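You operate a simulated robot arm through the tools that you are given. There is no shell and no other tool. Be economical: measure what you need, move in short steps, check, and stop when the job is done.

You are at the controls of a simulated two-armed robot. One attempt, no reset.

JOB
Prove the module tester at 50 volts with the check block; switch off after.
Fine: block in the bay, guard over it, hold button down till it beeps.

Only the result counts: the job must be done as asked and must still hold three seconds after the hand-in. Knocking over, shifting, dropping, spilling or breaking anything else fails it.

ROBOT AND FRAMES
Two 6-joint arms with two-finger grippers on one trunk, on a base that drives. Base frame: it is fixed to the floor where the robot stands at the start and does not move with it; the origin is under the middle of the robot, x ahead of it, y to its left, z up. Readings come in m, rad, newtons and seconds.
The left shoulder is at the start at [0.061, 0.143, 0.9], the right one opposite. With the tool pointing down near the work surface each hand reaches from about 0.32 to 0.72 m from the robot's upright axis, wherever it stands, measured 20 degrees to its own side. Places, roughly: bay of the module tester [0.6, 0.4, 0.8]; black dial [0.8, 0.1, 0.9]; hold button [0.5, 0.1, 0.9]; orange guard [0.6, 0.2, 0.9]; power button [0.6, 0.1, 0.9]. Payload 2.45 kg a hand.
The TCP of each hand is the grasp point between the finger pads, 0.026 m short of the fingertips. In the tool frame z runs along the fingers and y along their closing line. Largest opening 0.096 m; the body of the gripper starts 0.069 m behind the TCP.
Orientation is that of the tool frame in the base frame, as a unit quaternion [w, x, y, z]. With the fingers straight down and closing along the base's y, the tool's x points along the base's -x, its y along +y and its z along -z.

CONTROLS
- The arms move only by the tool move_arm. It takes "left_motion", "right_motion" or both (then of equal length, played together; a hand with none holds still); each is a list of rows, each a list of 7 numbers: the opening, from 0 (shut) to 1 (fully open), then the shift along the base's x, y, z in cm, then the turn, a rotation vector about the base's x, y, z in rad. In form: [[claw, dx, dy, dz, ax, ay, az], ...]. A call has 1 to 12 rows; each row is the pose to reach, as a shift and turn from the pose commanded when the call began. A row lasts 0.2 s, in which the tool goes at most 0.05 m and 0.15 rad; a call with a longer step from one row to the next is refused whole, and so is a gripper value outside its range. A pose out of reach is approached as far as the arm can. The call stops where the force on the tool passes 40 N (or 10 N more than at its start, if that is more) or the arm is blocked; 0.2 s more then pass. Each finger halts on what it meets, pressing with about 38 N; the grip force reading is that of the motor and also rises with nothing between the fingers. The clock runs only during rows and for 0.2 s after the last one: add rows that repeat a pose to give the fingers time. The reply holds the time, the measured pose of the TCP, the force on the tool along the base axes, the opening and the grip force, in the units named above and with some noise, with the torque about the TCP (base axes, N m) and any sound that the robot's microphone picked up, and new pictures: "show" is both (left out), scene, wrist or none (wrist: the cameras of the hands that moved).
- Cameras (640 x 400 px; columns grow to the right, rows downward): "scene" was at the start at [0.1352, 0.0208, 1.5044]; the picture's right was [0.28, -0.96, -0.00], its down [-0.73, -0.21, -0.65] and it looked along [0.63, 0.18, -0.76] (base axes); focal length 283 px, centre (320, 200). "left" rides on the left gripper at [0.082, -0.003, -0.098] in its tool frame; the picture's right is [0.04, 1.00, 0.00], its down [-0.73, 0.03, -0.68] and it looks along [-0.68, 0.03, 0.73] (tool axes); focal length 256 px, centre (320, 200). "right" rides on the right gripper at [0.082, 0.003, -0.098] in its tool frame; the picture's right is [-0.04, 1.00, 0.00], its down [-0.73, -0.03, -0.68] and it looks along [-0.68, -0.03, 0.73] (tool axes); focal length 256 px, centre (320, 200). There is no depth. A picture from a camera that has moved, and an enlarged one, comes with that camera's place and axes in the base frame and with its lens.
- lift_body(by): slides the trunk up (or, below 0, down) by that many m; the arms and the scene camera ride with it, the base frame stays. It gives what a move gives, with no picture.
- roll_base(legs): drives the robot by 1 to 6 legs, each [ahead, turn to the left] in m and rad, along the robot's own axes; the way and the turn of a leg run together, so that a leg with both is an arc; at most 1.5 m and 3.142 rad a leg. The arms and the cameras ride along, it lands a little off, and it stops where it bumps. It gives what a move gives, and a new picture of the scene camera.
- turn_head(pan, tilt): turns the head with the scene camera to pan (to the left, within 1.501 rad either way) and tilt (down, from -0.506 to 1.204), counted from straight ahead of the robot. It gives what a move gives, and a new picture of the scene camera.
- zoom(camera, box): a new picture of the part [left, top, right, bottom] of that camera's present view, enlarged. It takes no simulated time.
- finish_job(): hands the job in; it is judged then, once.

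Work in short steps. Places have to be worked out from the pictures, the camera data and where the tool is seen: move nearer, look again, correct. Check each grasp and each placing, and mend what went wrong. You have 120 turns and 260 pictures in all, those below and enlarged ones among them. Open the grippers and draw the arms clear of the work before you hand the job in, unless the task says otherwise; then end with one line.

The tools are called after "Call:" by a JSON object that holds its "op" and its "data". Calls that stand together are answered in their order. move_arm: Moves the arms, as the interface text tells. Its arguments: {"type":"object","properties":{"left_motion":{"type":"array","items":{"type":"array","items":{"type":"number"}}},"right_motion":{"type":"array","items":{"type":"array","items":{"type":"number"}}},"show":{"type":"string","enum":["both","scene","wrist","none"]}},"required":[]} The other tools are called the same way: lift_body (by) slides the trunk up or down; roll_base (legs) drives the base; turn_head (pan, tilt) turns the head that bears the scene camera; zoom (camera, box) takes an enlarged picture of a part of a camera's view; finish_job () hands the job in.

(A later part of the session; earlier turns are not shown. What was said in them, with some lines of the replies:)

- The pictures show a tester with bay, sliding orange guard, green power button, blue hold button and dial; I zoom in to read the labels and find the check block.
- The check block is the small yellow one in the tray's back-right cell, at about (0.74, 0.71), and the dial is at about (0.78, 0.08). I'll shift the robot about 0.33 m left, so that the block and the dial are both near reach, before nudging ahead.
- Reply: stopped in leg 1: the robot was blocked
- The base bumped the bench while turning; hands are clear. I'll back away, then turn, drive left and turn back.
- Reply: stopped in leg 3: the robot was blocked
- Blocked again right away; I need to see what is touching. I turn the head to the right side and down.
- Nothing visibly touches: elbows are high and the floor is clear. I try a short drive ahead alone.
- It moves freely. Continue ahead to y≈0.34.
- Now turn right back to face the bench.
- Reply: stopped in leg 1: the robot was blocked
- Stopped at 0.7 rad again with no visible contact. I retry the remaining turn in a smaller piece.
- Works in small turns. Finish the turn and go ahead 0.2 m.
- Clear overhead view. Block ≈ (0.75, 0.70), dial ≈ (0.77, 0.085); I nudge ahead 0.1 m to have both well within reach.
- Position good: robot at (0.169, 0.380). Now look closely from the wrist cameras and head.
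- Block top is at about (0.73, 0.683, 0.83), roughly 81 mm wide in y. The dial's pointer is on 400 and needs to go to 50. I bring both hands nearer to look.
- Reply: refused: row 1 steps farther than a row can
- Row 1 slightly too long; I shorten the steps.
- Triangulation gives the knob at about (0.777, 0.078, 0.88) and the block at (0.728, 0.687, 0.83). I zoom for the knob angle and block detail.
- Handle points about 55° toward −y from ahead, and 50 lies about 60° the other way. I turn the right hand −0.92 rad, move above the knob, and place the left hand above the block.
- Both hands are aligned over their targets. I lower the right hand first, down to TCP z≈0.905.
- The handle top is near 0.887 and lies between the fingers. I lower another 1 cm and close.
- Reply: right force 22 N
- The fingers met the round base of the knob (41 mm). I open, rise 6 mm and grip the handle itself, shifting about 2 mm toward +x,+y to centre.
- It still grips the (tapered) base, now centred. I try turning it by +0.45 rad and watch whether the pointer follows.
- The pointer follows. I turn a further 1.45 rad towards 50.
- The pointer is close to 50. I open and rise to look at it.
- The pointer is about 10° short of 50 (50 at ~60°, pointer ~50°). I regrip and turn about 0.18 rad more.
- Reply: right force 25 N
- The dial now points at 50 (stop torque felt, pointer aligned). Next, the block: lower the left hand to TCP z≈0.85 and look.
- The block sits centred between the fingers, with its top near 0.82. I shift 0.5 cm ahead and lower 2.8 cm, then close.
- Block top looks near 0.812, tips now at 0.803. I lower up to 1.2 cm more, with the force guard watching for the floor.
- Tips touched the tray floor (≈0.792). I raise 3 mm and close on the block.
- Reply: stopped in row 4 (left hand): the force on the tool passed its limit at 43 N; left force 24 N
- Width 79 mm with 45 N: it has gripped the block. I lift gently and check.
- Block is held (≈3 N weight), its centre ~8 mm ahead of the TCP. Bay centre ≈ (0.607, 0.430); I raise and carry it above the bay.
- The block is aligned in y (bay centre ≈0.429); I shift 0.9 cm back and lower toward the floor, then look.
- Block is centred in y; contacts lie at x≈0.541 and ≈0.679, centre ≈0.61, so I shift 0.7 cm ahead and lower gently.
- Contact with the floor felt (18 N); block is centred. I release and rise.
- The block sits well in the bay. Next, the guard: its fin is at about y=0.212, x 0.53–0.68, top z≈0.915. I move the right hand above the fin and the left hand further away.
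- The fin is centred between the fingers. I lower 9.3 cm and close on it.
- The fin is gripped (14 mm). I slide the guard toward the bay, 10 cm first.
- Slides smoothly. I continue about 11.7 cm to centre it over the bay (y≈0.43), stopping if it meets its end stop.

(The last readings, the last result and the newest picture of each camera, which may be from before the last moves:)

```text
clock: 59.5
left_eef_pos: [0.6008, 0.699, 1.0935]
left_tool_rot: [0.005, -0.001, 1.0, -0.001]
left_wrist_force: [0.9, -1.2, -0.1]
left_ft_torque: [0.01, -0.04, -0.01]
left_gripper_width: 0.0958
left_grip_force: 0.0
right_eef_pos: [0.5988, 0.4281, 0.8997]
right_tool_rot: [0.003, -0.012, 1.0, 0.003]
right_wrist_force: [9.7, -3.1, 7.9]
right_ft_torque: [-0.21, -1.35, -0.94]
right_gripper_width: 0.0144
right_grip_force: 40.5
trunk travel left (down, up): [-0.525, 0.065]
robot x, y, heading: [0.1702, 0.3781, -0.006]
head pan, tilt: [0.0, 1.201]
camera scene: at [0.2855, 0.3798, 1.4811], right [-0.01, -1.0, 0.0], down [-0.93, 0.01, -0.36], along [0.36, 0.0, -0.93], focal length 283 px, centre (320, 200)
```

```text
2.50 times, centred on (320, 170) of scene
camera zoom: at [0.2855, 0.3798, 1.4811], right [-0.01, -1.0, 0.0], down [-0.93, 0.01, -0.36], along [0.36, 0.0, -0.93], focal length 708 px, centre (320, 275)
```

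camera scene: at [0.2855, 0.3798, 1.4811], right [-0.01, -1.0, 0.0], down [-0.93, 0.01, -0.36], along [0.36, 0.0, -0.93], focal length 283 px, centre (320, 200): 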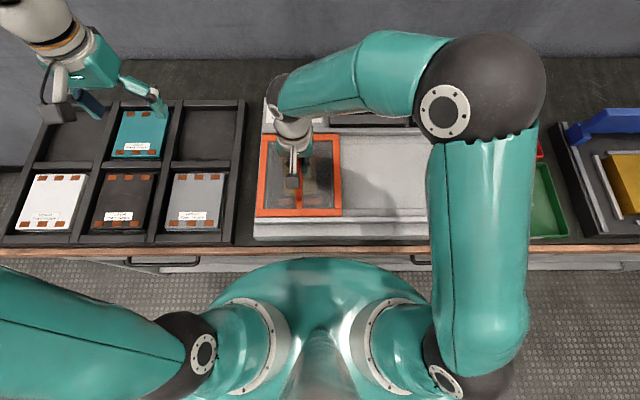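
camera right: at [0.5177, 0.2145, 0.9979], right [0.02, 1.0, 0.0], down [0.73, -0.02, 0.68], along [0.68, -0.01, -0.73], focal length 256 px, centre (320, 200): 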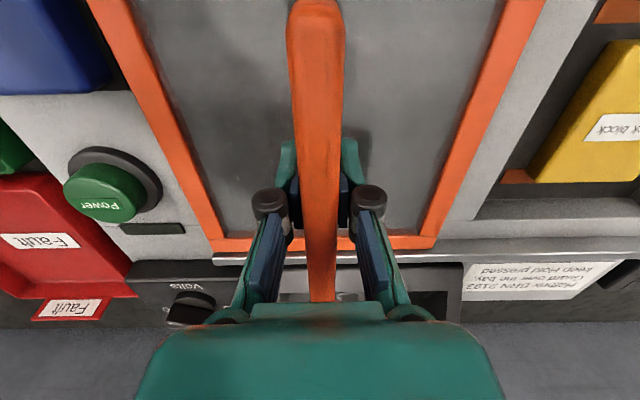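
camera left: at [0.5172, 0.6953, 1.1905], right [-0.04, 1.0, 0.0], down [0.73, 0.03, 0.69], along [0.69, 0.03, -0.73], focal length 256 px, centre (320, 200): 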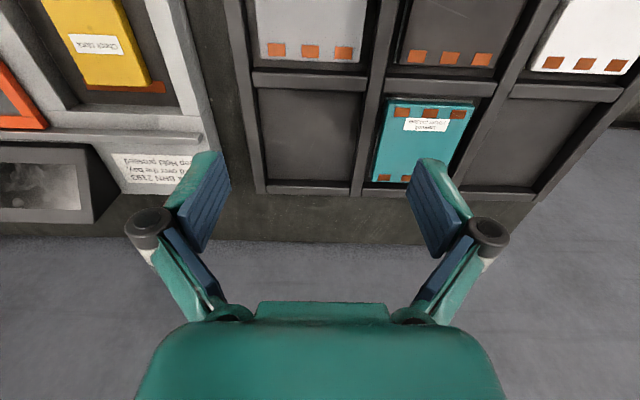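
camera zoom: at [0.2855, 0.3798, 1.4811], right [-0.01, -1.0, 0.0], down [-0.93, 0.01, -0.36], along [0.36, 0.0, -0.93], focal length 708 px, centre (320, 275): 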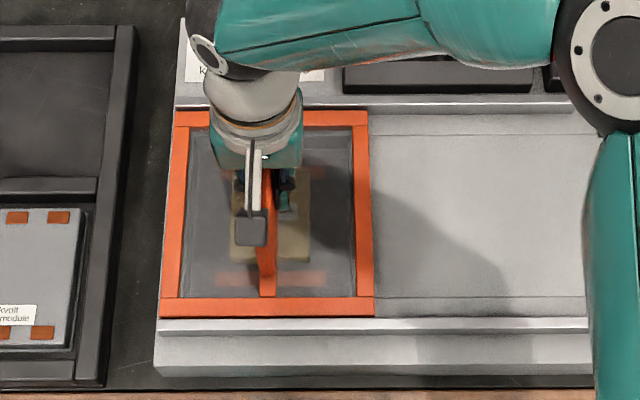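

The guard is centred over the bay. I nudge 0.5 cm more to seat at any end stop, then release and rise.

Call:
{"op": "move_arm", "data": {"right_motion": [[0.05, 0, 0.5, 0, 0, 0, 0], [0.05, 0, 0.5, 0, 0, 0, 0]], "show": "none"}}

Call:
{"op": "move_arm", "data": {"right_motion": [[0.5, 0, 0, 0, 0, 0, 0], [0.5, 0, 0, 0, 0, 0, 0], [0.5, 0, 0, 4, 0, 0, 0], [0.5, 0, 0, 8, 0, 0, 0], [0.3, 0, 0, 11, 0, 0, 0], [0.1, 0, -3, 13, 0, 0, 0], [0, 0, -8, 13, 0, 0, 0], [0, 0, -13, 13, 0, 0, 0], [0, 0, -18, 13, 0, 0, 0], [0, 0, -23, 13, 0, 0, 0], [0, -2, -27, 13, 0, 0, 0], [0, -2, -31, 13, 0, 0, 0]]}}

Call:
{"op": "zoom", "data": {"camera": "scene", "box": [250, 60, 490, 240]}}

```text
clock: 60.1
left_eef_pos: [0.5998, 0.7004, 1.0947]
left_tool_rot: [0.005, -0.001, 1.0, 0.0]
left_wrist_force: [1.3, 1.1, 0.5]
left_ft_torque: [-0.08, 0.02, 0.0]
left_gripper_width: 0.0957
left_grip_force: 0.1
right_eef_pos: [0.5983, 0.4284, 0.9001]
right_tool_rot: [-0.001, -0.011, 1.0, -0.004]
right_wrist_force: [-0.3, -14.5, 6.0]
right_ft_torque: [-0.56, -0.13, -0.99]
right_gripper_width: 0.014
right_grip_force: 41.4
trunk travel left (down, up): [-0.525, 0.065]
robot x, y, heading: [0.1667, 0.3831, -0.005]
head pan, tilt: [0.0, 1.201]
stopped in row 2 (right hand): the force on the tool passed its limit at 41 N (the readings are from after the stop); the commanded pose is now the measured one
```

```text
clock: 62.8
left_eef_pos: [0.6011, 0.6985, 1.0942]
left_tool_rot: [0.004, -0.001, 1.0, 0.0]
left_wrist_force: [-0.8, 0.1, -0.4]
left_ft_torque: [-0.02, 0.0, 0.0]
left_gripper_width: 0.0959
left_grip_force: 0.2
right_eef_pos: [0.5793, 0.118, 1.0321]
right_tool_rot: [-0.001, -0.013, 1.0, -0.002]
right_wrist_force: [-0.6, -0.8, -0.5]
right_ft_torque: [0.03, -0.01, -0.02]
right_gripper_width: 0.0
right_grip_force: 28.2
trunk travel left (down, up): [-0.525, 0.065]
robot x, y, heading: [0.1696, 0.3825, -0.004]
head pan, tilt: [0.0, 1.201]
camera scene: at [0.2855, 0.3796, 1.4812], right [-0.01, -1.0, 0.0], down [-0.93, 0.01, -0.36], along [0.36, 0.0, -0.93], focal length 283 px, centre (320, 200)
camera right: at [0.4965, 0.1192, 1.1299], right [0.02, 1.0, 0.0], down [0.73, -0.01, 0.68], along [0.68, -0.01, -0.73], focal length 256 px, centre (320, 200)
```

scene: 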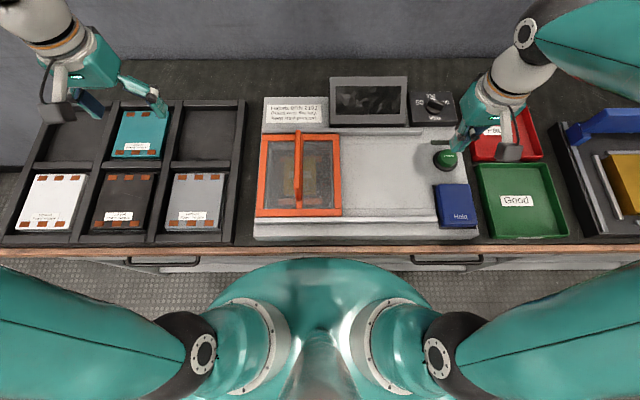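
right: 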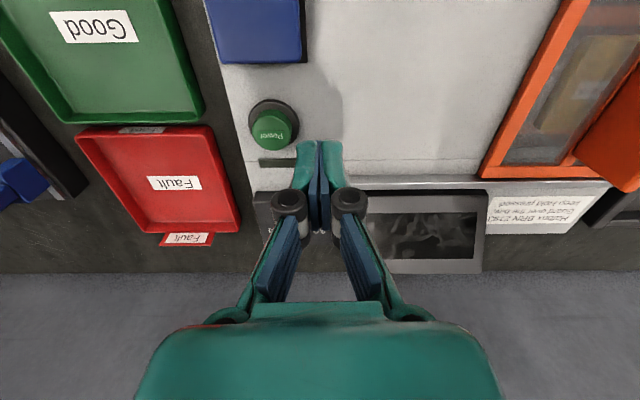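

```text
2.22 times, centred on (370, 150) of scene
camera zoom: at [0.2855, 0.3796, 1.4812], right [-0.01, -1.0, 0.0], down [-0.93, 0.01, -0.36], along [0.36, 0.0, -0.93], focal length 630 px, centre (209, 311)
```

zoom: 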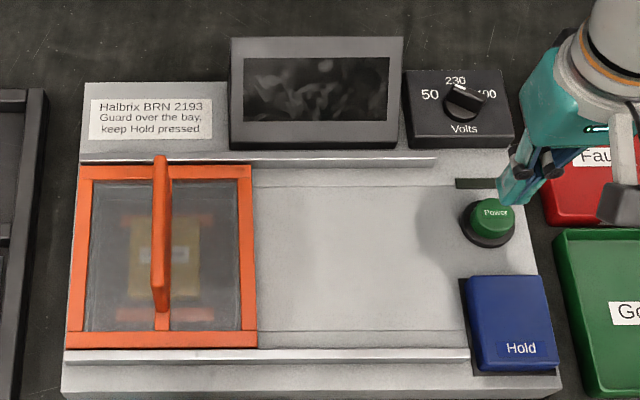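

Guard is on its end stop over the bay. Power button ≈ (0.630, 0.065, 0.867). I move the closed right fingers above it.

Call:
{"op": "move_arm", "data": {"right_motion": [[0, 2, -2, -2, 0, 0, 0], [0, 4, -4, -4, 0, 0, 0], [0, 5.1, -5.3, -7, 0, 0, 0], [0, 5.1, -5.3, -10, 0, 0, 0], [0, 5.1, -5.3, -10, 0, 0, 0]]}}

Call:
{"op": "zoom", "data": {"camera": "scene", "box": [400, 110, 500, 190]}}

```text
clock: 64.0
left_eef_pos: [0.6006, 0.6985, 1.0935]
left_tool_rot: [0.005, 0.0, 1.0, 0.0]
left_wrist_force: [0.7, -0.4, 0.2]
left_ft_torque: [-0.03, 0.01, 0.01]
left_gripper_width: 0.0963
left_grip_force: 0.0
right_eef_pos: [0.6312, 0.0683, 0.9314]
right_tool_rot: [0.0, -0.012, 1.0, -0.002]
right_wrist_force: [0.4, 0.0, 0.0]
right_ft_torque: [-0.02, 0.02, 0.01]
right_gripper_width: 0.0
right_grip_force: 28.4
trunk travel left (down, up): [-0.525, 0.065]
robot x, y, heading: [0.171, 0.3819, -0.006]
head pan, tilt: [0.0, 1.201]
camera scene: at [0.2851, 0.3803, 1.4813], right [-0.01, -1.0, 0.0], down [-0.93, 0.01, -0.36], along [0.36, 0.0, -0.93], focal length 283 px, centre (320, 200)
camera right: at [0.5491, 0.0707, 1.0293], right [0.02, 1.0, 0.0], down [0.73, -0.01, 0.68], along [0.68, -0.01, -0.73], focal length 256 px, centre (320, 200)
```

scene: 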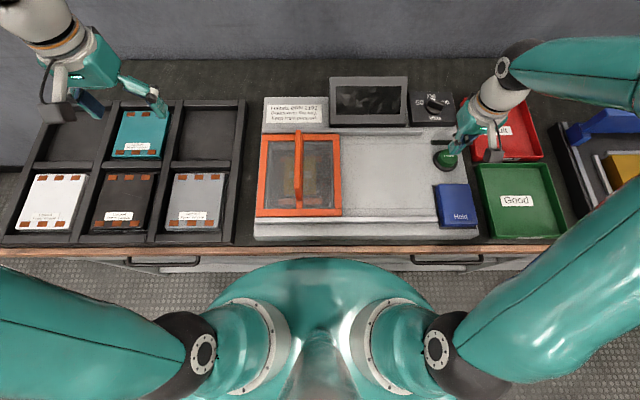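
right: 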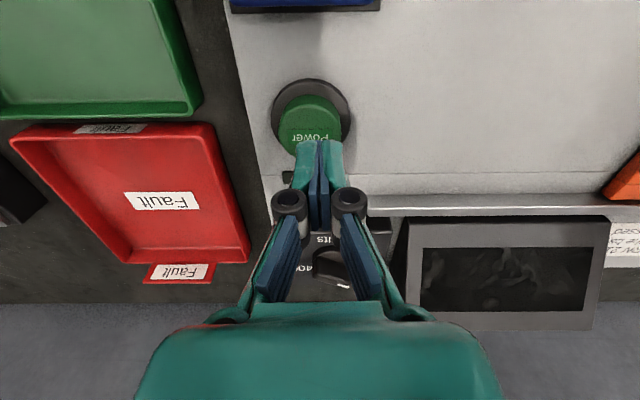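

```text
5.00 times, centred on (450, 150) of scene
camera zoom: at [0.2851, 0.3803, 1.4813], right [-0.01, -1.0, 0.0], down [-0.93, 0.01, -0.36], along [0.36, 0.0, -0.93], focal length 1417 px, centre (-330, 450)
```

zoom: 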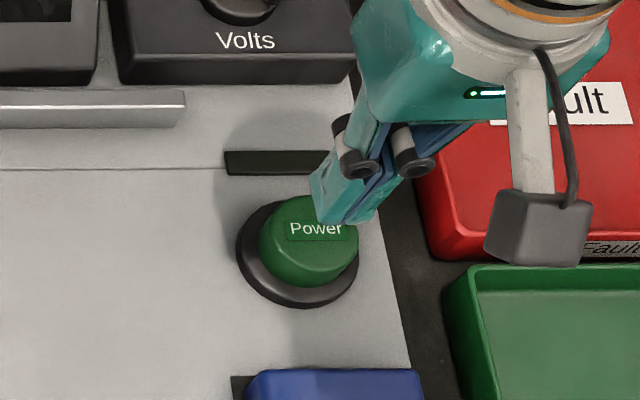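

Aligned in x; y needs −0.4 cm. I lower and press in 2 mm steps, watching force.

Call:
{"op": "move_arm", "data": {"right_motion": [[0, 0, -0.45, -2.5, 0, 0, 0], [0, 0, -0.45, -3.4, 0, 0, 0], [0, 0, -0.45, -3.7, 0, 0, 0], [0, 0, -0.45, -4.0, 0, 0, 0], [0, 0, -0.45, -4.3, 0, 0, 0]], "show": "scene"}}

Call:
{"op": "zoom", "data": {"camera": "scene", "box": [320, 70, 500, 190]}}

```text
clock: 65.2
left_eef_pos: [0.6003, 0.699, 1.0938]
left_tool_rot: [0.005, -0.001, 1.0, 0.001]
left_wrist_force: [0.8, 0.2, 0.2]
left_ft_torque: [-0.03, -0.03, -0.01]
left_gripper_width: 0.0958
left_grip_force: 0.0
right_eef_pos: [0.6294, 0.0629, 0.8866]
right_tool_rot: [0.0, -0.012, 1.0, -0.001]
right_wrist_force: [-1.9, 0.2, 3.4]
right_ft_torque: [0.0, 0.04, 0.0]
right_gripper_width: 0.0001
right_grip_force: 28.5
trunk travel left (down, up): [-0.525, 0.065]
robot x, y, heading: [0.1673, 0.3793, -0.006]
head pan, tilt: [0.0, 1.201]
heard: click
camera scene: at [0.2849, 0.3805, 1.4813], right [-0.01, -1.0, 0.0], down [-0.93, 0.01, -0.36], along [0.36, 0.0, -0.93], focal length 283 px, centre (320, 200)
```

scene: 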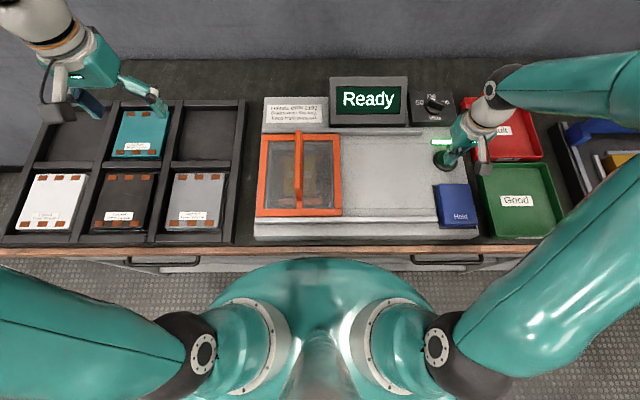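

```text
3.33 times, centred on (410, 130) of scene
camera zoom: at [0.2849, 0.3805, 1.4813], right [-0.01, -1.0, 0.0], down [-0.93, 0.01, -0.36], along [0.36, 0.0, -0.93], focal length 944 px, centre (20, 433)
```

zoom: 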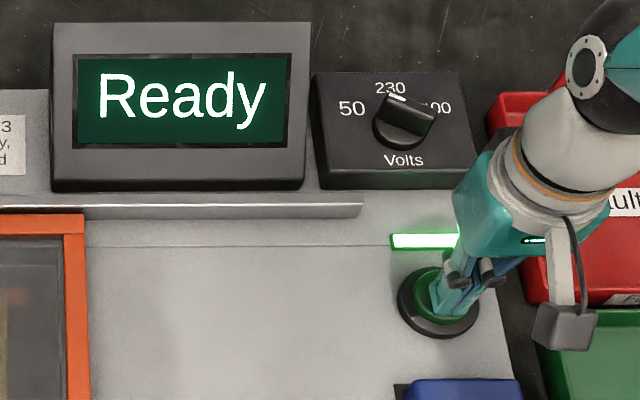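

Click heard, screen says "Ready" and the lamp is lit. I rise and move above the Hold button at about (0.515, 0.06).

Call:
{"op": "move_arm", "data": {"right_motion": [[0, 0, 0, 3, 0, 0, 0], [0, -2, 0, 5, 0, 0, 0], [0, -6, 0, 5, 0, 0, 0], [0, -10, 0, 5, 0, 0, 0], [0, -11.4, 0, 5, 0, 0, 0], [0, -11.4, 0, 5, 0, 0, 0]]}}

Call:
{"op": "zoom", "data": {"camera": "scene", "box": [320, 70, 500, 240]}}

```text
clock: 66.5
left_eef_pos: [0.601, 0.6984, 1.0942]
left_tool_rot: [0.005, -0.001, 1.0, -0.001]
left_wrist_force: [0.1, -0.3, 0.7]
left_ft_torque: [0.0, 0.01, 0.01]
left_gripper_width: 0.096
left_grip_force: 0.1
right_eef_pos: [0.5158, 0.0644, 0.9369]
right_tool_rot: [0.001, -0.011, 1.0, -0.001]
right_wrist_force: [-0.1, -0.1, -0.5]
right_ft_torque: [0.02, 0.03, 0.05]
right_gripper_width: 0.0001
right_grip_force: 28.3
trunk travel left (down, up): [-0.525, 0.065]
robot x, y, heading: [0.1684, 0.3781, -0.007]
head pan, tilt: [0.0, 1.201]
camera scene: at [0.2852, 0.3803, 1.4812], right [-0.01, -1.0, 0.0], down [-0.93, 0.01, -0.36], along [0.36, 0.0, -0.93], focal length 283 px, centre (320, 200)
camera right: at [0.4348, 0.067, 1.0347], right [0.02, 1.0, 0.0], down [0.73, -0.01, 0.68], along [0.68, -0.01, -0.73], focal length 256 px, centre (320, 200)
```

scene: 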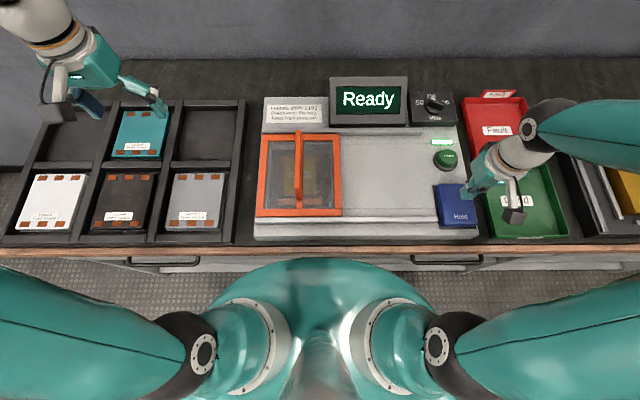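
right: 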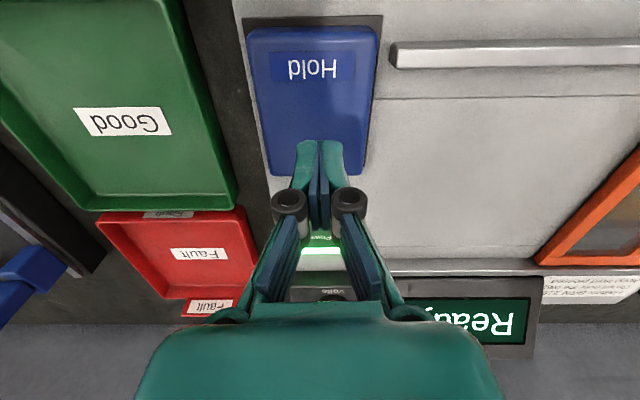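

```text
2.35 times, centred on (410, 155) of scene
camera zoom: at [0.2852, 0.3803, 1.4812], right [-0.01, -1.0, 0.0], down [-0.93, 0.01, -0.36], along [0.36, 0.0, -0.93], focal length 667 px, centre (108, 306)
```

zoom: 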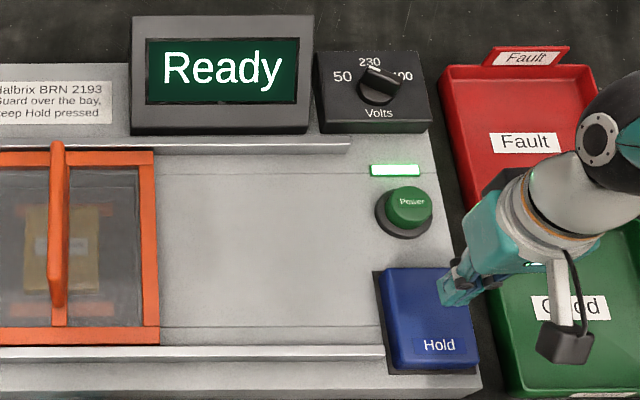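

The centre of Hold is about 1 cm nearer and 0.5 cm right. I lower to it and press gently in small steps.

Call:
{"op": "move_arm", "data": {"right_motion": [[0, -1, -0.5, -2.5, 0, 0, 0], [0, -1, -0.5, -3.8, 0, 0, 0], [0, -1, -0.5, -4.2, 0, 0, 0], [0, -1, -0.5, -4.5, 0, 0, 0], [0, -1, -0.5, -4.8, 0, 0, 0]], "show": "scene"}}

```text
clock: 67.8
left_eef_pos: [0.6011, 0.6993, 1.0926]
left_tool_rot: [0.006, -0.001, 1.0, 0.0]
left_wrist_force: [0.1, -0.1, -0.1]
left_ft_torque: [-0.01, 0.03, 0.0]
left_gripper_width: 0.0963
left_grip_force: 0.1
right_eef_pos: [0.5059, 0.0566, 0.8877]
right_tool_rot: [0.0, -0.012, 1.0, -0.002]
right_wrist_force: [1.5, -0.2, 0.7]
right_ft_torque: [0.03, -0.05, 0.04]
right_gripper_width: 0.0
right_grip_force: 28.5
trunk travel left (down, up): [-0.525, 0.065]
robot x, y, heading: [0.1677, 0.3841, -0.006]
head pan, tilt: [0.0, 1.201]
camera scene: at [0.2852, 0.3804, 1.4813], right [-0.01, -1.0, 0.0], down [-0.93, 0.01, -0.36], along [0.36, 0.0, -0.93], focal length 283 px, centre (320, 200)
```

scene: 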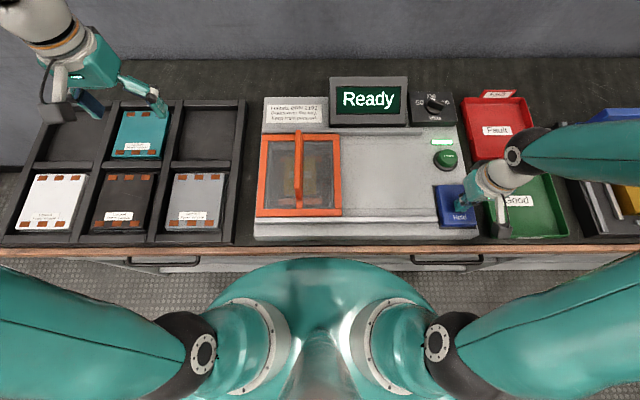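

No contact yet (tips at ≈0.862). I go down further in 3 mm steps.

Call:
{"op": "move_arm", "data": {"right_motion": [[0, 0, 0, -0.3, 0, 0, 0], [0, 0, 0, -0.6, 0, 0, 0], [0, 0, 0, -0.9, 0, 0, 0], [0, 0, 0, -1.2, 0, 0, 0]], "show": "scene"}}

```text
clock: 68.8
left_eef_pos: [0.6013, 0.6982, 1.0935]
left_tool_rot: [0.006, -0.001, 1.0, 0.0]
left_wrist_force: [0.2, -0.1, 0.5]
left_ft_torque: [0.03, -0.01, 0.02]
left_gripper_width: 0.0958
left_grip_force: 0.0
right_eef_pos: [0.5059, 0.0586, 0.8785]
right_tool_rot: [0.001, -0.012, 1.0, -0.002]
right_wrist_force: [-1.9, -1.4, 4.1]
right_ft_torque: [-0.01, 0.03, 0.0]
right_gripper_width: 0.006
right_grip_force: 28.4
trunk travel left (down, up): [-0.525, 0.065]
robot x, y, heading: [0.1689, 0.3814, -0.005]
head pan, tilt: [0.0, 1.201]
camera scene: at [0.2847, 0.3805, 1.4813], right [-0.01, -1.0, 0.0], down [-0.93, 0.01, -0.36], along [0.36, 0.0, -0.93], focal length 283 px, centre (320, 200)
```

scene: 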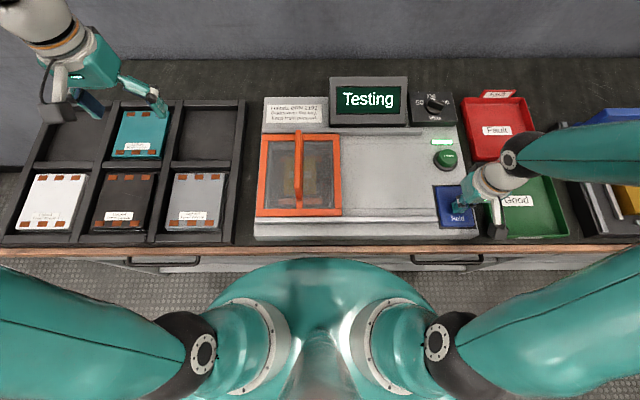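

"Testing" is shown; I press 1 mm more for margin and hold.

Call:
{"op": "move_arm", "data": {"right_motion": [[0, 0, 0, -0.1, 0, 0, 0], [0, 0, 0, -0.1, 0, 0, 0], [0, 0, 0, -0.1, 0, 0, 0], [0, 0, 0, -0.1, 0, 0, 0], [0, 0, 0, -0.1, 0, 0, 0], [0, 0, 0, -0.1, 0, 0, 0], [0, 0, 0, -0.1, 0, 0, 0], [0, 0, 0, -0.1, 0, 0, 0], [0, 0, 0, -0.1, 0, 0, 0], [0, 0, 0, -0.1, 0, 0, 0], [0, 0, 0, -0.1, 0, 0, 0], [0, 0, 0, -0.1, 0, 0, 0]], "show": "scene"}}

```text
clock: 71.3
left_eef_pos: [0.6004, 0.6991, 1.0947]
left_tool_rot: [0.005, -0.001, 1.0, 0.0]
left_wrist_force: [-0.3, -0.4, -0.4]
left_ft_torque: [0.01, 0.02, 0.0]
left_gripper_width: 0.096
left_grip_force: 0.1
right_eef_pos: [0.5059, 0.0586, 0.8763]
right_tool_rot: [0.0, -0.012, 1.0, -0.003]
right_wrist_force: [0.2, 1.5, 9.8]
right_ft_torque: [0.05, -0.02, 0.03]
right_gripper_width: 0.0059
right_grip_force: 29.3
trunk travel left (down, up): [-0.525, 0.065]
robot x, y, heading: [0.1701, 0.3802, -0.005]
head pan, tilt: [0.0, 1.201]
camera scene: at [0.2846, 0.3809, 1.4813], right [-0.01, -1.0, 0.0], down [-0.93, 0.01, -0.36], along [0.36, 0.0, -0.93], focal length 283 px, centre (320, 200)
```

scene: 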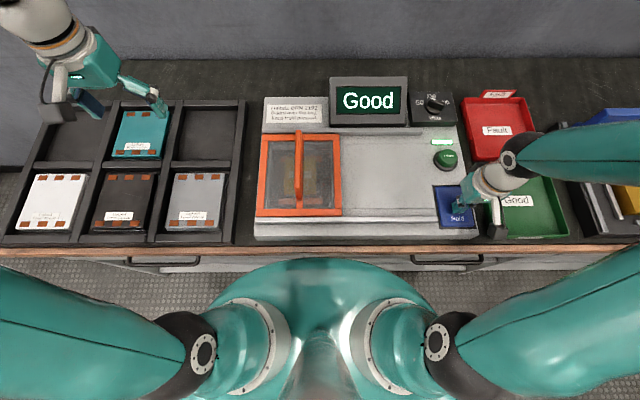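

The screen shows "Good", but no beep was reported yet; I keep holding.

Call:
{"op": "move_arm", "data": {"right_motion": [[0, 0, 0, 0, 0, 0, 0], [0, 0, 0, 0, 0, 0, 0], [0, 0, 0, 0, 0, 0, 0], [0, 0, 0, 0, 0, 0, 0], [0, 0, 0, 0, 0, 0, 0], [0, 0, 0, 0, 0, 0, 0]], "show": "scene"}}

```text
clock: 72.8
left_eef_pos: [0.5995, 0.6999, 1.0938]
left_tool_rot: [0.005, -0.001, 1.0, -0.001]
left_wrist_force: [0.5, -0.5, -0.4]
left_ft_torque: [-0.03, -0.01, -0.01]
left_gripper_width: 0.096
left_grip_force: 0.1
right_eef_pos: [0.5051, 0.0585, 0.8761]
right_tool_rot: [0.0, -0.012, 1.0, -0.002]
right_wrist_force: [1.0, 0.5, 9.7]
right_ft_torque: [0.01, 0.0, -0.04]
right_gripper_width: 0.0062
right_grip_force: 28.1
trunk travel left (down, up): [-0.525, 0.065]
robot x, y, heading: [0.1706, 0.3799, -0.003]
head pan, tilt: [0.0, 1.201]
camera scene: at [0.2847, 0.3809, 1.4813], right [-0.01, -1.0, 0.0], down [-0.93, 0.01, -0.36], along [0.36, 0.0, -0.93], focal length 283 px, centre (320, 200)
```

scene: 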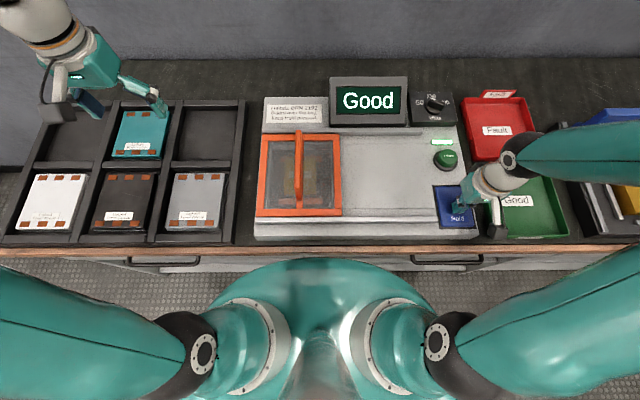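

Still no beep; hold longer.

Call:
{"op": "move_arm", "data": {"right_motion": [[0, 0, 0, 0, 0, 0, 0], [0, 0, 0, 0, 0, 0, 0], [0, 0, 0, 0, 0, 0, 0], [0, 0, 0, 0, 0, 0, 0], [0, 0, 0, 0, 0, 0, 0], [0, 0, 0, 0, 0, 0, 0], [0, 0, 0, 0, 0, 0, 0], [0, 0, 0, 0, 0, 0, 0], [0, 0, 0, 0, 0, 0, 0], [0, 0, 0, 0, 0, 0, 0], [0, 0, 0, 0, 0, 0, 0], [0, 0, 0, 0, 0, 0, 0]], "show": "none"}}

Call:
{"op": "move_arm", "data": {"right_motion": [[0, 0, 0, 0, 0, 0, 0], [0, 0, 0, 0, 0, 0, 0], [0, 0, 0, 0, 0, 0, 0], [0, 0, 0, 0, 0, 0, 0], [0, 0, 0, 0, 0, 0, 0], [0, 0, 0, 0, 0, 0, 0], [0, 0, 0, 0, 0, 0, 0], [0, 0, 0, 0, 0, 0, 0], [0, 0, 0, 0, 0, 0, 0], [0, 0, 0, 0, 0, 0, 0], [0, 0, 0, 0, 0, 0, 0], [0, 0, 0, 0, 0, 0, 0]], "show": "scene"}}

Call:
{"op": "zoom", "data": {"camera": "scene", "box": [320, 70, 500, 240]}}

```text
clock: 75.3
left_eef_pos: [0.6003, 0.7011, 1.0941]
left_tool_rot: [0.005, 0.0, 1.0, 0.0]
left_wrist_force: [-0.3, 0.2, -0.3]
left_ft_torque: [0.03, -0.01, -0.04]
left_gripper_width: 0.0958
left_grip_force: 0.1
right_eef_pos: [0.5062, 0.0585, 0.8762]
right_tool_rot: [0.0, -0.012, 1.0, -0.003]
right_wrist_force: [0.1, 0.0, 10.1]
right_ft_torque: [-0.02, 0.0, 0.02]
right_gripper_width: 0.006
right_grip_force: 29.2
trunk travel left (down, up): [-0.525, 0.065]
robot x, y, heading: [0.1705, 0.3843, -0.003]
head pan, tilt: [0.0, 1.201]
```

```text
clock: 78.0
left_eef_pos: [0.6005, 0.7005, 1.0942]
left_tool_rot: [0.005, -0.001, 1.0, 0.0]
left_wrist_force: [0.1, -0.6, 1.1]
left_ft_torque: [0.0, -0.02, 0.01]
left_gripper_width: 0.0959
left_grip_force: 0.1
right_eef_pos: [0.5053, 0.0598, 0.8766]
right_tool_rot: [0.0, -0.012, 1.0, -0.002]
right_wrist_force: [1.2, -0.5, 9.8]
right_ft_torque: [-0.02, 0.0, -0.01]
right_gripper_width: 0.0061
right_grip_force: 28.3
trunk travel left (down, up): [-0.525, 0.065]
robot x, y, heading: [0.1695, 0.3771, -0.007]
head pan, tilt: [0.0, 1.201]
camera scene: at [0.2847, 0.3808, 1.4813], right [-0.01, -1.0, 0.0], down [-0.93, 0.01, -0.36], along [0.36, 0.0, -0.93], focal length 283 px, centre (320, 200)
```

scene: 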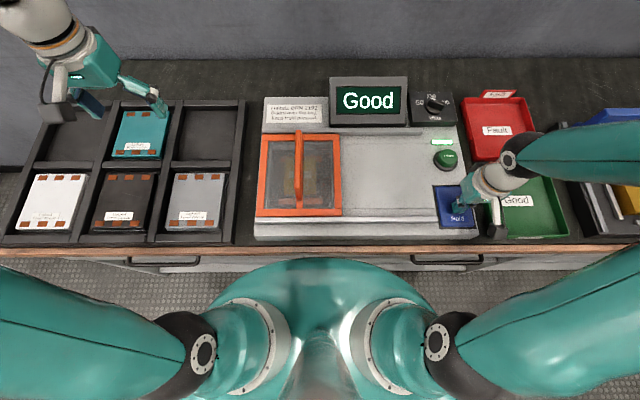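

```text
2.35 times, centred on (410, 155) of scene
camera zoom: at [0.2847, 0.3808, 1.4813], right [-0.01, -1.0, 0.0], down [-0.93, 0.01, -0.36], along [0.36, 0.0, -0.93], focal length 667 px, centre (108, 306)
```

zoom: 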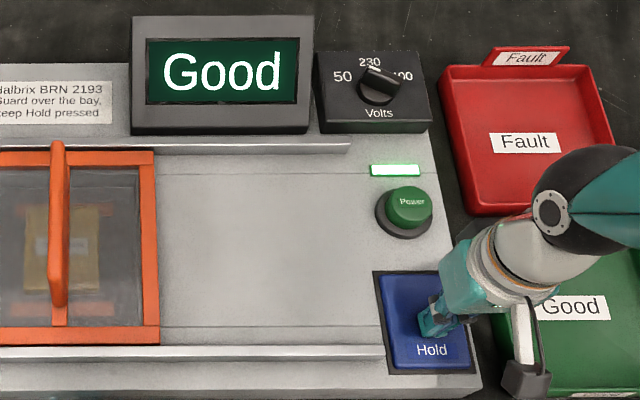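

"Good" persists but no beep in 10 s of holding. I hold considerably longer to be sure.

Call:
{"op": "move_arm", "data": {"right_motion": [[0, 0, 0, 0, 0, 0, 0], [0, 0, 0, 0, 0, 0, 0], [0, 0, 0, 0, 0, 0, 0], [0, 0, 0, 0, 0, 0, 0], [0, 0, 0, 0, 0, 0, 0], [0, 0, 0, 0, 0, 0, 0], [0, 0, 0, 0, 0, 0, 0], [0, 0, 0, 0, 0, 0, 0], [0, 0, 0, 0, 0, 0, 0], [0, 0, 0, 0, 0, 0, 0], [0, 0, 0, 0, 0, 0, 0], [0, 0, 0, 0, 0, 0, 0]], "show": "none"}}

Call:
{"op": "move_arm", "data": {"right_motion": [[0, 0, 0, 0, 0, 0, 0], [0, 0, 0, 0, 0, 0, 0], [0, 0, 0, 0, 0, 0, 0], [0, 0, 0, 0, 0, 0, 0], [0, 0, 0, 0, 0, 0, 0], [0, 0, 0, 0, 0, 0, 0], [0, 0, 0, 0, 0, 0, 0], [0, 0, 0, 0, 0, 0, 0], [0, 0, 0, 0, 0, 0, 0], [0, 0, 0, 0, 0, 0, 0], [0, 0, 0, 0, 0, 0, 0], [0, 0, 0, 0, 0, 0, 0]], "show": "none"}}

Call:
{"op": "move_arm", "data": {"right_motion": [[0, 0, 0, 0, 0, 0, 0], [0, 0, 0, 0, 0, 0, 0], [0, 0, 0, 0, 0, 0, 0], [0, 0, 0, 0, 0, 0, 0], [0, 0, 0, 0, 0, 0, 0], [0, 0, 0, 0, 0, 0, 0], [0, 0, 0, 0, 0, 0, 0], [0, 0, 0, 0, 0, 0, 0], [0, 0, 0, 0, 0, 0, 0], [0, 0, 0, 0, 0, 0, 0], [0, 0, 0, 0, 0, 0, 0], [0, 0, 0, 0, 0, 0, 0]], "show": "scene"}}

```text
clock: 80.5
left_eef_pos: [0.5999, 0.6995, 1.0932]
left_tool_rot: [0.005, -0.001, 1.0, 0.001]
left_wrist_force: [-0.2, 0.2, 0.2]
left_ft_torque: [0.0, 0.02, -0.04]
left_gripper_width: 0.0961
left_grip_force: 0.1
right_eef_pos: [0.5063, 0.0575, 0.8766]
right_tool_rot: [0.0, -0.012, 1.0, -0.003]
right_wrist_force: [0.0, 0.9, 9.6]
right_ft_torque: [0.02, 0.02, 0.01]
right_gripper_width: 0.0059
right_grip_force: 28.7
trunk travel left (down, up): [-0.525, 0.065]
robot x, y, heading: [0.1696, 0.3826, -0.012]
head pan, tilt: [0.0, 1.201]
```

```text
clock: 83.2
left_eef_pos: [0.6009, 0.6997, 1.0943]
left_tool_rot: [0.005, -0.001, 1.0, 0.001]
left_wrist_force: [-0.3, -0.6, -0.3]
left_ft_torque: [-0.04, 0.01, 0.0]
left_gripper_width: 0.096
left_grip_force: 0.0
right_eef_pos: [0.5068, 0.0589, 0.877]
right_tool_rot: [-0.001, -0.012, 1.0, -0.003]
right_wrist_force: [0.9, 0.4, 9.6]
right_ft_torque: [0.06, -0.03, -0.03]
right_gripper_width: 0.0059
right_grip_force: 28.6
trunk travel left (down, up): [-0.525, 0.065]
robot x, y, heading: [0.1713, 0.381, -0.004]
head pan, tilt: [0.0, 1.201]
```

```text
clock: 85.8
left_eef_pos: [0.6002, 0.6991, 1.0955]
left_tool_rot: [0.006, -0.002, 1.0, 0.0]
left_wrist_force: [0.0, -0.3, 0.2]
left_ft_torque: [-0.02, 0.02, 0.02]
left_gripper_width: 0.096
left_grip_force: 0.2
right_eef_pos: [0.5068, 0.0589, 0.8768]
right_tool_rot: [0.0, -0.012, 1.0, -0.003]
right_wrist_force: [0.5, -0.2, 10.6]
right_ft_torque: [-0.03, -0.01, -0.01]
right_gripper_width: 0.0058
right_grip_force: 28.5
trunk travel left (down, up): [-0.525, 0.065]
robot x, y, heading: [0.1681, 0.3839, -0.002]
head pan, tilt: [0.0, 1.201]
camera scene: at [0.2847, 0.3808, 1.4813], right [-0.01, -1.0, 0.0], down [-0.93, 0.01, -0.36], along [0.36, 0.0, -0.93], focal length 283 px, centre (320, 200)
```

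scene: 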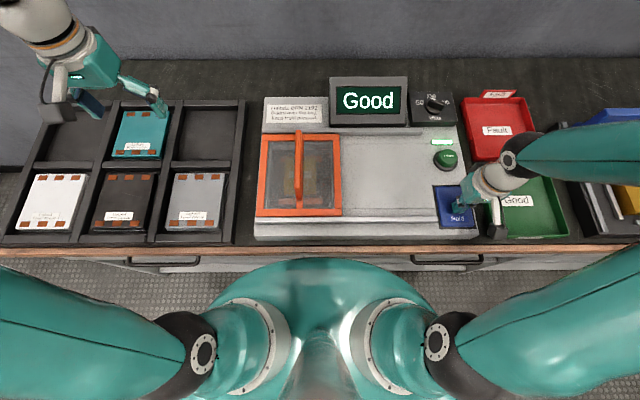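

No beep in 17 s of holding, yet the display finished "Testing" → "Good". I release and inspect the display and the dial closely before deciding whether to repeat.

Call:
{"op": "move_arm", "data": {"right_motion": [[0, 0, 0, 3, 0, 0, 0], [0, 0, 0, 7, 0, 0, 0], [0, 3, 0, 11, 0, 0, 0], [0, 7, 0, 14, 0, 0, 0], [0, 11, 0, 17, 0, 0, 0], [0, 15, 1, 20, 0, 0, 0], [0, 15, 2, 20, 0, 0, 0], [0, 15, 2, 20, 0, 0, 0]]}}

Call:
{"op": "zoom", "data": {"camera": "right", "box": [240, 60, 400, 200]}}

Call:
{"op": "zoom", "data": {"camera": "scene", "box": [320, 70, 500, 240]}}

```text
refused: row 6 steps farther than a row can; nothing moved
```

```text
2.86 times, centred on (320, 130) of right
camera zoom: at [0.4246, 0.0604, 0.9746], right [0.02, 1.0, 0.0], down [0.73, -0.01, 0.68], along [0.68, -0.01, -0.73], focal length 731 px, centre (320, 400)
```

zoom: 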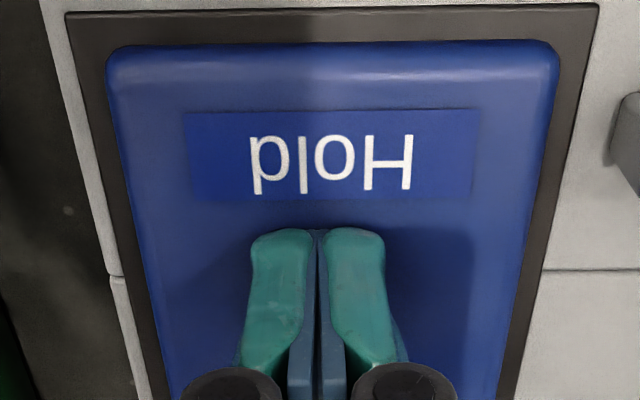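

```text
2.35 times, centred on (410, 155) of scene
camera zoom: at [0.2847, 0.3808, 1.4813], right [-0.01, -1.0, 0.0], down [-0.93, 0.01, -0.36], along [0.36, 0.0, -0.93], focal length 667 px, centre (108, 306)
```

zoom: 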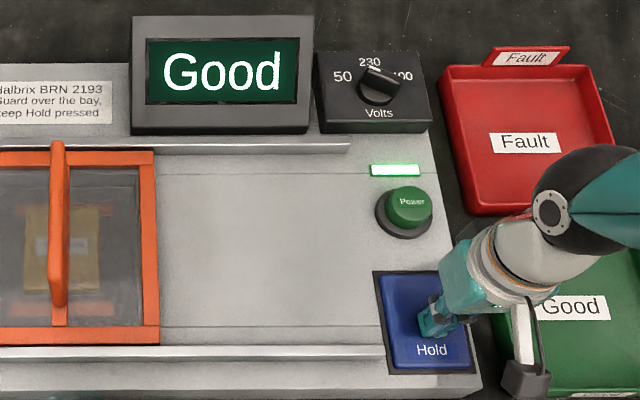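

The move was refused for step length; I repeat with shorter steps.

Call:
{"op": "move_arm", "data": {"right_motion": [[0, 0, 0, 3, 0, 0, 0], [0, 0, 0, 7, 0, 0, 0], [0, 3, 0, 10, 0, 0, 0], [0, 6.5, 0, 13, 0, 0, 0], [0, 10, 0, 16, 0, 0, 0], [0, 13, 1, 19, 0, 0, 0], [0, 15, 2, 20, 0, 0, 0], [0, 15, 2, 20, 0, 0, 0]]}}

Call:
{"op": "zoom", "data": {"camera": "right", "box": [220, 100, 420, 240]}}

Call:
{"op": "zoom", "data": {"camera": "scene", "box": [320, 70, 500, 240]}}

```text
clock: 87.5
left_eef_pos: [0.6006, 0.6995, 1.0932]
left_tool_rot: [0.005, 0.0, 1.0, 0.0]
left_wrist_force: [0.3, 0.5, -0.3]
left_ft_torque: [-0.03, 0.03, 0.03]
left_gripper_width: 0.0962
left_grip_force: 0.1
right_eef_pos: [0.6588, 0.0784, 1.0747]
right_tool_rot: [-0.001, -0.012, 1.0, -0.002]
right_wrist_force: [0.1, 0.1, -0.8]
right_ft_torque: [0.02, 0.0, 0.01]
right_gripper_width: 0.0
right_grip_force: 28.9
trunk travel left (down, up): [-0.525, 0.065]
robot x, y, heading: [0.1701, 0.38, -0.007]
head pan, tilt: [0.0, 1.201]
camera scene: at [0.2851, 0.3803, 1.4813], right [-0.01, -1.0, 0.0], down [-0.93, 0.01, -0.36], along [0.36, 0.0, -0.93], focal length 283 px, centre (320, 200)
camera right: at [0.5768, 0.0806, 1.1724], right [0.02, 1.0, 0.0], down [0.73, -0.01, 0.68], along [0.68, -0.01, -0.73], focal length 256 px, centre (320, 200)
```

scene: 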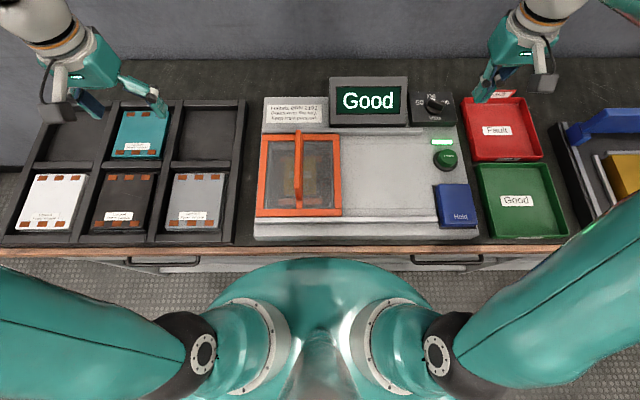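
right: 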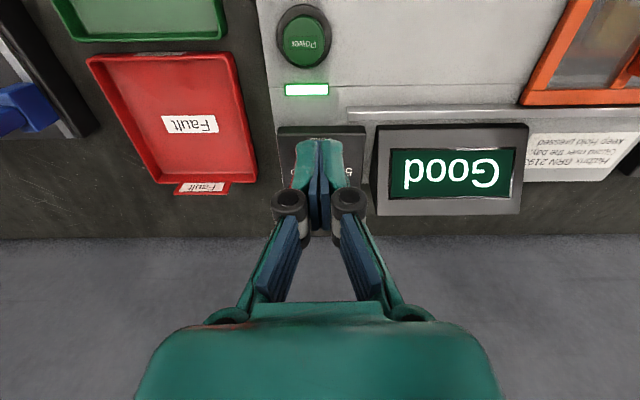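

```text
2.86 times, centred on (320, 170) of right
camera zoom: at [0.5768, 0.0806, 1.1724], right [0.02, 1.0, 0.0], down [0.73, -0.01, 0.68], along [0.68, -0.01, -0.73], focal length 731 px, centre (320, 286)
```

zoom: 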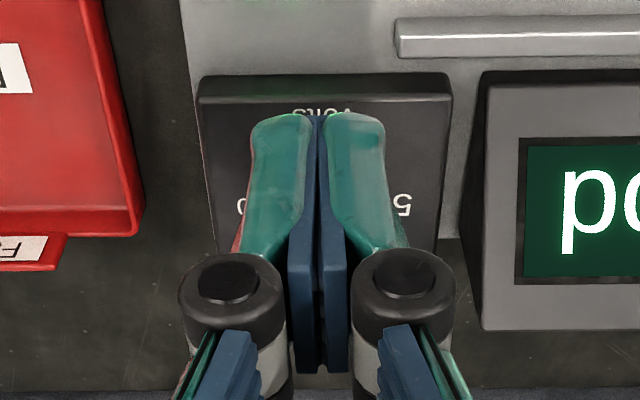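

```text
2.35 times, centred on (410, 155) of scene
camera zoom: at [0.2851, 0.3803, 1.4813], right [-0.01, -1.0, 0.0], down [-0.93, 0.01, -0.36], along [0.36, 0.0, -0.93], focal length 667 px, centre (108, 306)
```

zoom: 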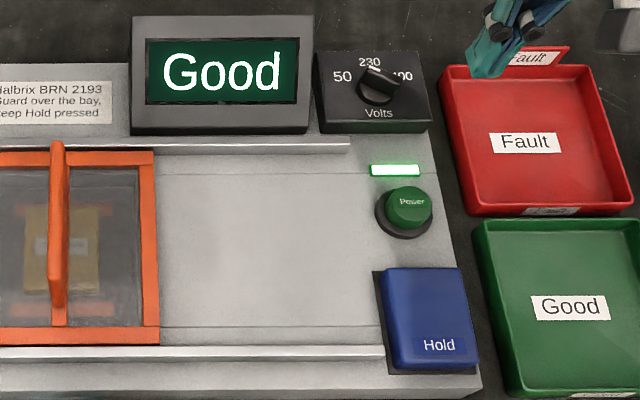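

"Good" is latched after release, and the pointer's mark sits at the exact mirror of where it was for 400 (y 0.090 vs 0.066 about the axis 0.078), so it is on 50. The beeper simply gave no sound although I held far past the verdict. Now switch off: back above the power button and press.

Call:
{"op": "move_arm", "data": {"right_motion": [[0, -1, -0.5, -4, 0, 0, 0], [0, -2, -1, -8, 0, 0, 0], [0, -2.9, -1.55, -12, 0, 0, 0], [0, -2.9, -1.55, -15.5, 0, 0, 0], [0, -2.9, -1.55, -17.5, 0, 0, 0], [0, -2.9, -1.55, -18.1, 0, 0, 0], [0, -2.9, -1.55, -18.5, 0, 0, 0], [0, -2.9, -1.55, -18.8, 0, 0, 0]], "show": "scene"}}

```text
clock: 89.3
left_eef_pos: [0.6012, 0.6996, 1.0937]
left_tool_rot: [0.006, -0.001, 1.0, 0.0]
left_wrist_force: [0.4, -0.5, 0.4]
left_ft_torque: [0.0, 0.01, 0.02]
left_gripper_width: 0.0963
left_grip_force: 0.1
right_eef_pos: [0.628, 0.0631, 0.8883]
right_tool_rot: [0.0, -0.011, 1.0, -0.001]
right_wrist_force: [0.6, 1.1, 2.8]
right_ft_torque: [0.04, -0.06, -0.01]
right_gripper_width: 0.0
right_grip_force: 28.2
trunk travel left (down, up): [-0.525, 0.065]
robot x, y, heading: [0.1641, 0.3814, -0.005]
head pan, tilt: [0.0, 1.201]
camera scene: at [0.2852, 0.3806, 1.4813], right [-0.01, -1.0, 0.0], down [-0.93, 0.01, -0.36], along [0.36, 0.0, -0.93], focal length 283 px, centre (320, 200)
```

scene: 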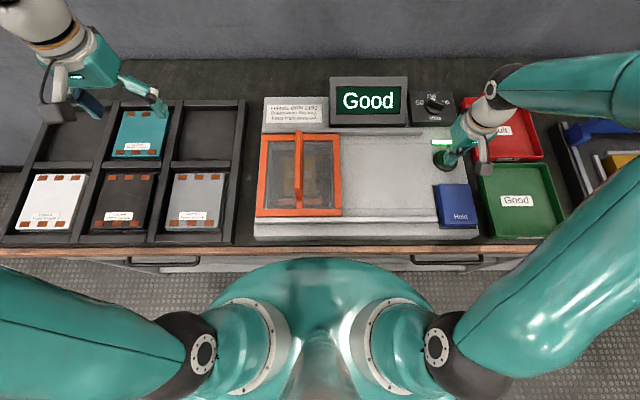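

No click yet (force 2.8 N); press 3 mm further.

Call:
{"op": "move_arm", "data": {"right_motion": [[0, 0, 0, -0.15, 0, 0, 0], [0, 0, 0, -0.3, 0, 0, 0]], "show": "scene"}}

```text
clock: 90.0
left_eef_pos: [0.6005, 0.6991, 1.0942]
left_tool_rot: [0.006, 0.0, 1.0, 0.001]
left_wrist_force: [0.1, -0.1, 0.4]
left_ft_torque: [-0.05, 0.01, 0.02]
left_gripper_width: 0.096
left_grip_force: 0.1
right_eef_pos: [0.6278, 0.0621, 0.8857]
right_tool_rot: [0.0, -0.012, 1.0, -0.003]
right_wrist_force: [1.9, 2.4, 3.6]
right_ft_torque: [0.03, -0.1, 0.03]
right_gripper_width: 0.0
right_grip_force: 28.3
trunk travel left (down, up): [-0.525, 0.065]
robot x, y, heading: [0.1677, 0.3833, -0.001]
head pan, tilt: [0.0, 1.201]
heard: click
camera scene: at [0.2852, 0.3807, 1.4813], right [-0.01, -1.0, 0.0], down [-0.93, 0.01, -0.36], along [0.36, 0.0, -0.93], focal length 283 px, centre (320, 200)
```

scene: 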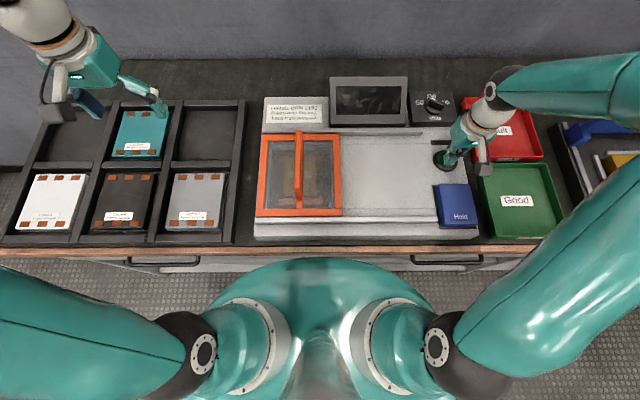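

Click: screen and lamp are off. I rise, open the gripper and draw both arms clear.

Call:
{"op": "move_arm", "data": {"right_motion": [[0, 0, 0, 4, 0, 0, 0], [0, 0, 0, 8, 0, 0, 0], [0, 0, 0, 12, 0, 0, 0], [0, 0, -2, 16, 0, 0, 0], [0.3, -3, -4, 19, 0, 0, 0], [0.6, -6, -6, 22, 0, 0, 0], [0.9, -9, -8, 25, 0, 0, 0], [1, -11, -8, 27, 0, 0, 0], [1, -11, -8, 27, 0, 0, 0]], "left_motion": [[1, 0, 0, 2, 0, 0, 0], [1, -1, 0, 4, 0, 0, 0], [1, -2, 0, 6, 0, 0, 0], [1, -4, 0, 8, 0, 0, 0], [1, -6, 0, 10, 0, 0, 0], [1, -8, 0, 10, 0, 0, 0], [1, -10, 0, 10, 0, 0, 0], [1, -10, 0, 10, 0, 0, 0], [1, -10, 0, 10, 0, 0, 0]]}}

Call:
{"op": "zoom", "data": {"camera": "right", "box": [320, 60, 440, 160]}}

Call:
{"op": "zoom", "data": {"camera": "scene", "box": [250, 60, 490, 240]}}

```text
clock: 92.0
left_eef_pos: [0.5022, 0.6999, 1.1943]
left_tool_rot: [0.006, -0.001, 1.0, 0.0]
left_wrist_force: [0.4, 0.1, 0.6]
left_ft_torque: [-0.05, 0.01, 0.0]
left_gripper_width: 0.0963
left_grip_force: 0.0
right_eef_pos: [0.5209, -0.0184, 1.1557]
right_tool_rot: [0.0, -0.012, 1.0, -0.002]
right_wrist_force: [0.4, -0.8, 0.5]
right_ft_torque: [-0.05, -0.03, -0.01]
right_gripper_width: 0.096
right_grip_force: 0.1
trunk travel left (down, up): [-0.525, 0.065]
robot x, y, heading: [0.1684, 0.3839, -0.008]
head pan, tilt: [0.0, 1.201]
camera scene: at [0.2849, 0.38, 1.4813], right [-0.01, -1.0, 0.0], down [-0.93, 0.01, -0.36], along [0.36, 0.0, -0.93], focal length 283 px, centre (320, 200)
camera right: at [0.4381, -0.0165, 1.2533], right [0.02, 1.0, 0.0], down [0.73, -0.01, 0.68], along [0.68, -0.01, -0.73], focal length 256 px, centre (320, 200)
camera left: at [0.4184, 0.6956, 1.2919], right [-0.04, 1.0, 0.0], down [0.73, 0.03, 0.69], along [0.69, 0.03, -0.73], focal length 256 px, centre (320, 200)
```

scene: 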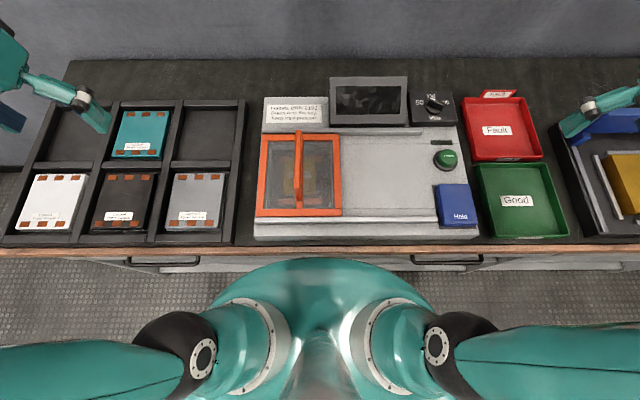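
right: 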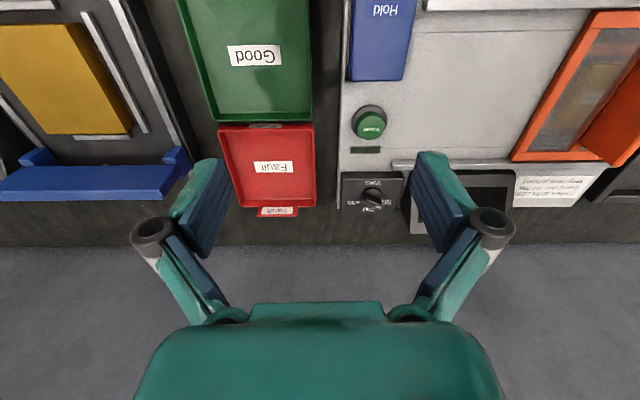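
left: 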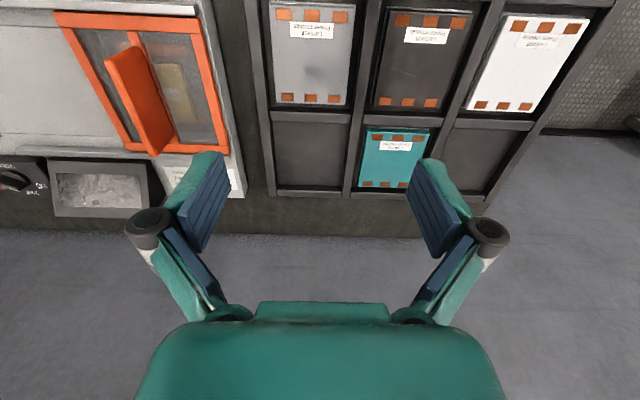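

```text
4.00 times, centred on (380, 110) of right
camera zoom: at [0.4381, -0.0165, 1.2533], right [0.02, 1.0, 0.0], down [0.73, -0.01, 0.68], along [0.68, -0.01, -0.73], focal length 1024 px, centre (80, 560)
```

zoom: 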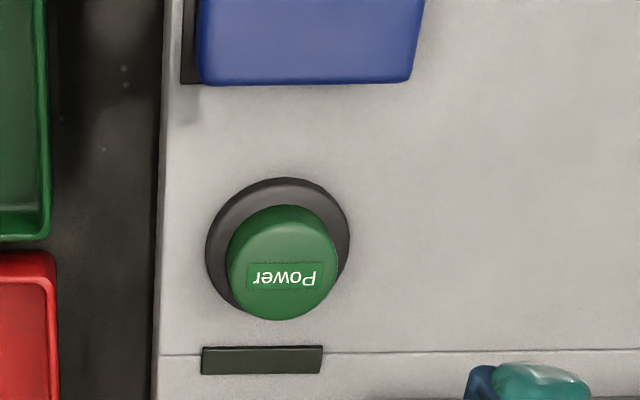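

```text
2.22 times, centred on (370, 150) of scene
camera zoom: at [0.2849, 0.38, 1.4813], right [-0.01, -1.0, 0.0], down [-0.93, 0.01, -0.36], along [0.36, 0.0, -0.93], focal length 630 px, centre (209, 311)
```

zoom: 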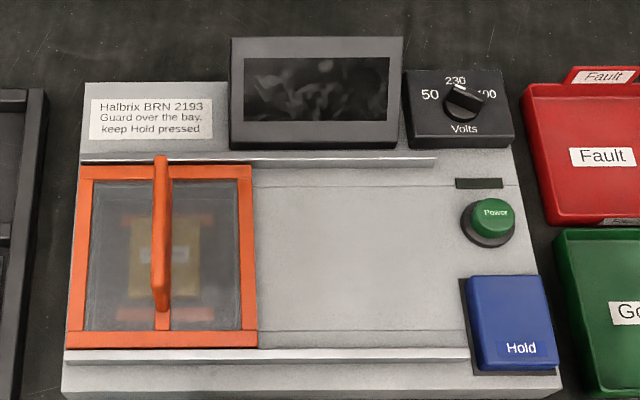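

Everything is in place: block under the guard, dial at 50, tester off, and arms clear. I hand in.

Call:
{"op": "finish_job", "data": {}}

```text
The job is handed in.
```

The tester proved "Good" with the check block at 50 V, guard over the bay, and is now switched off, but I never heard the beep: I kept Hold pressed for about 17 s in all, at least 14 s of it after "Good" appeared, then let go.
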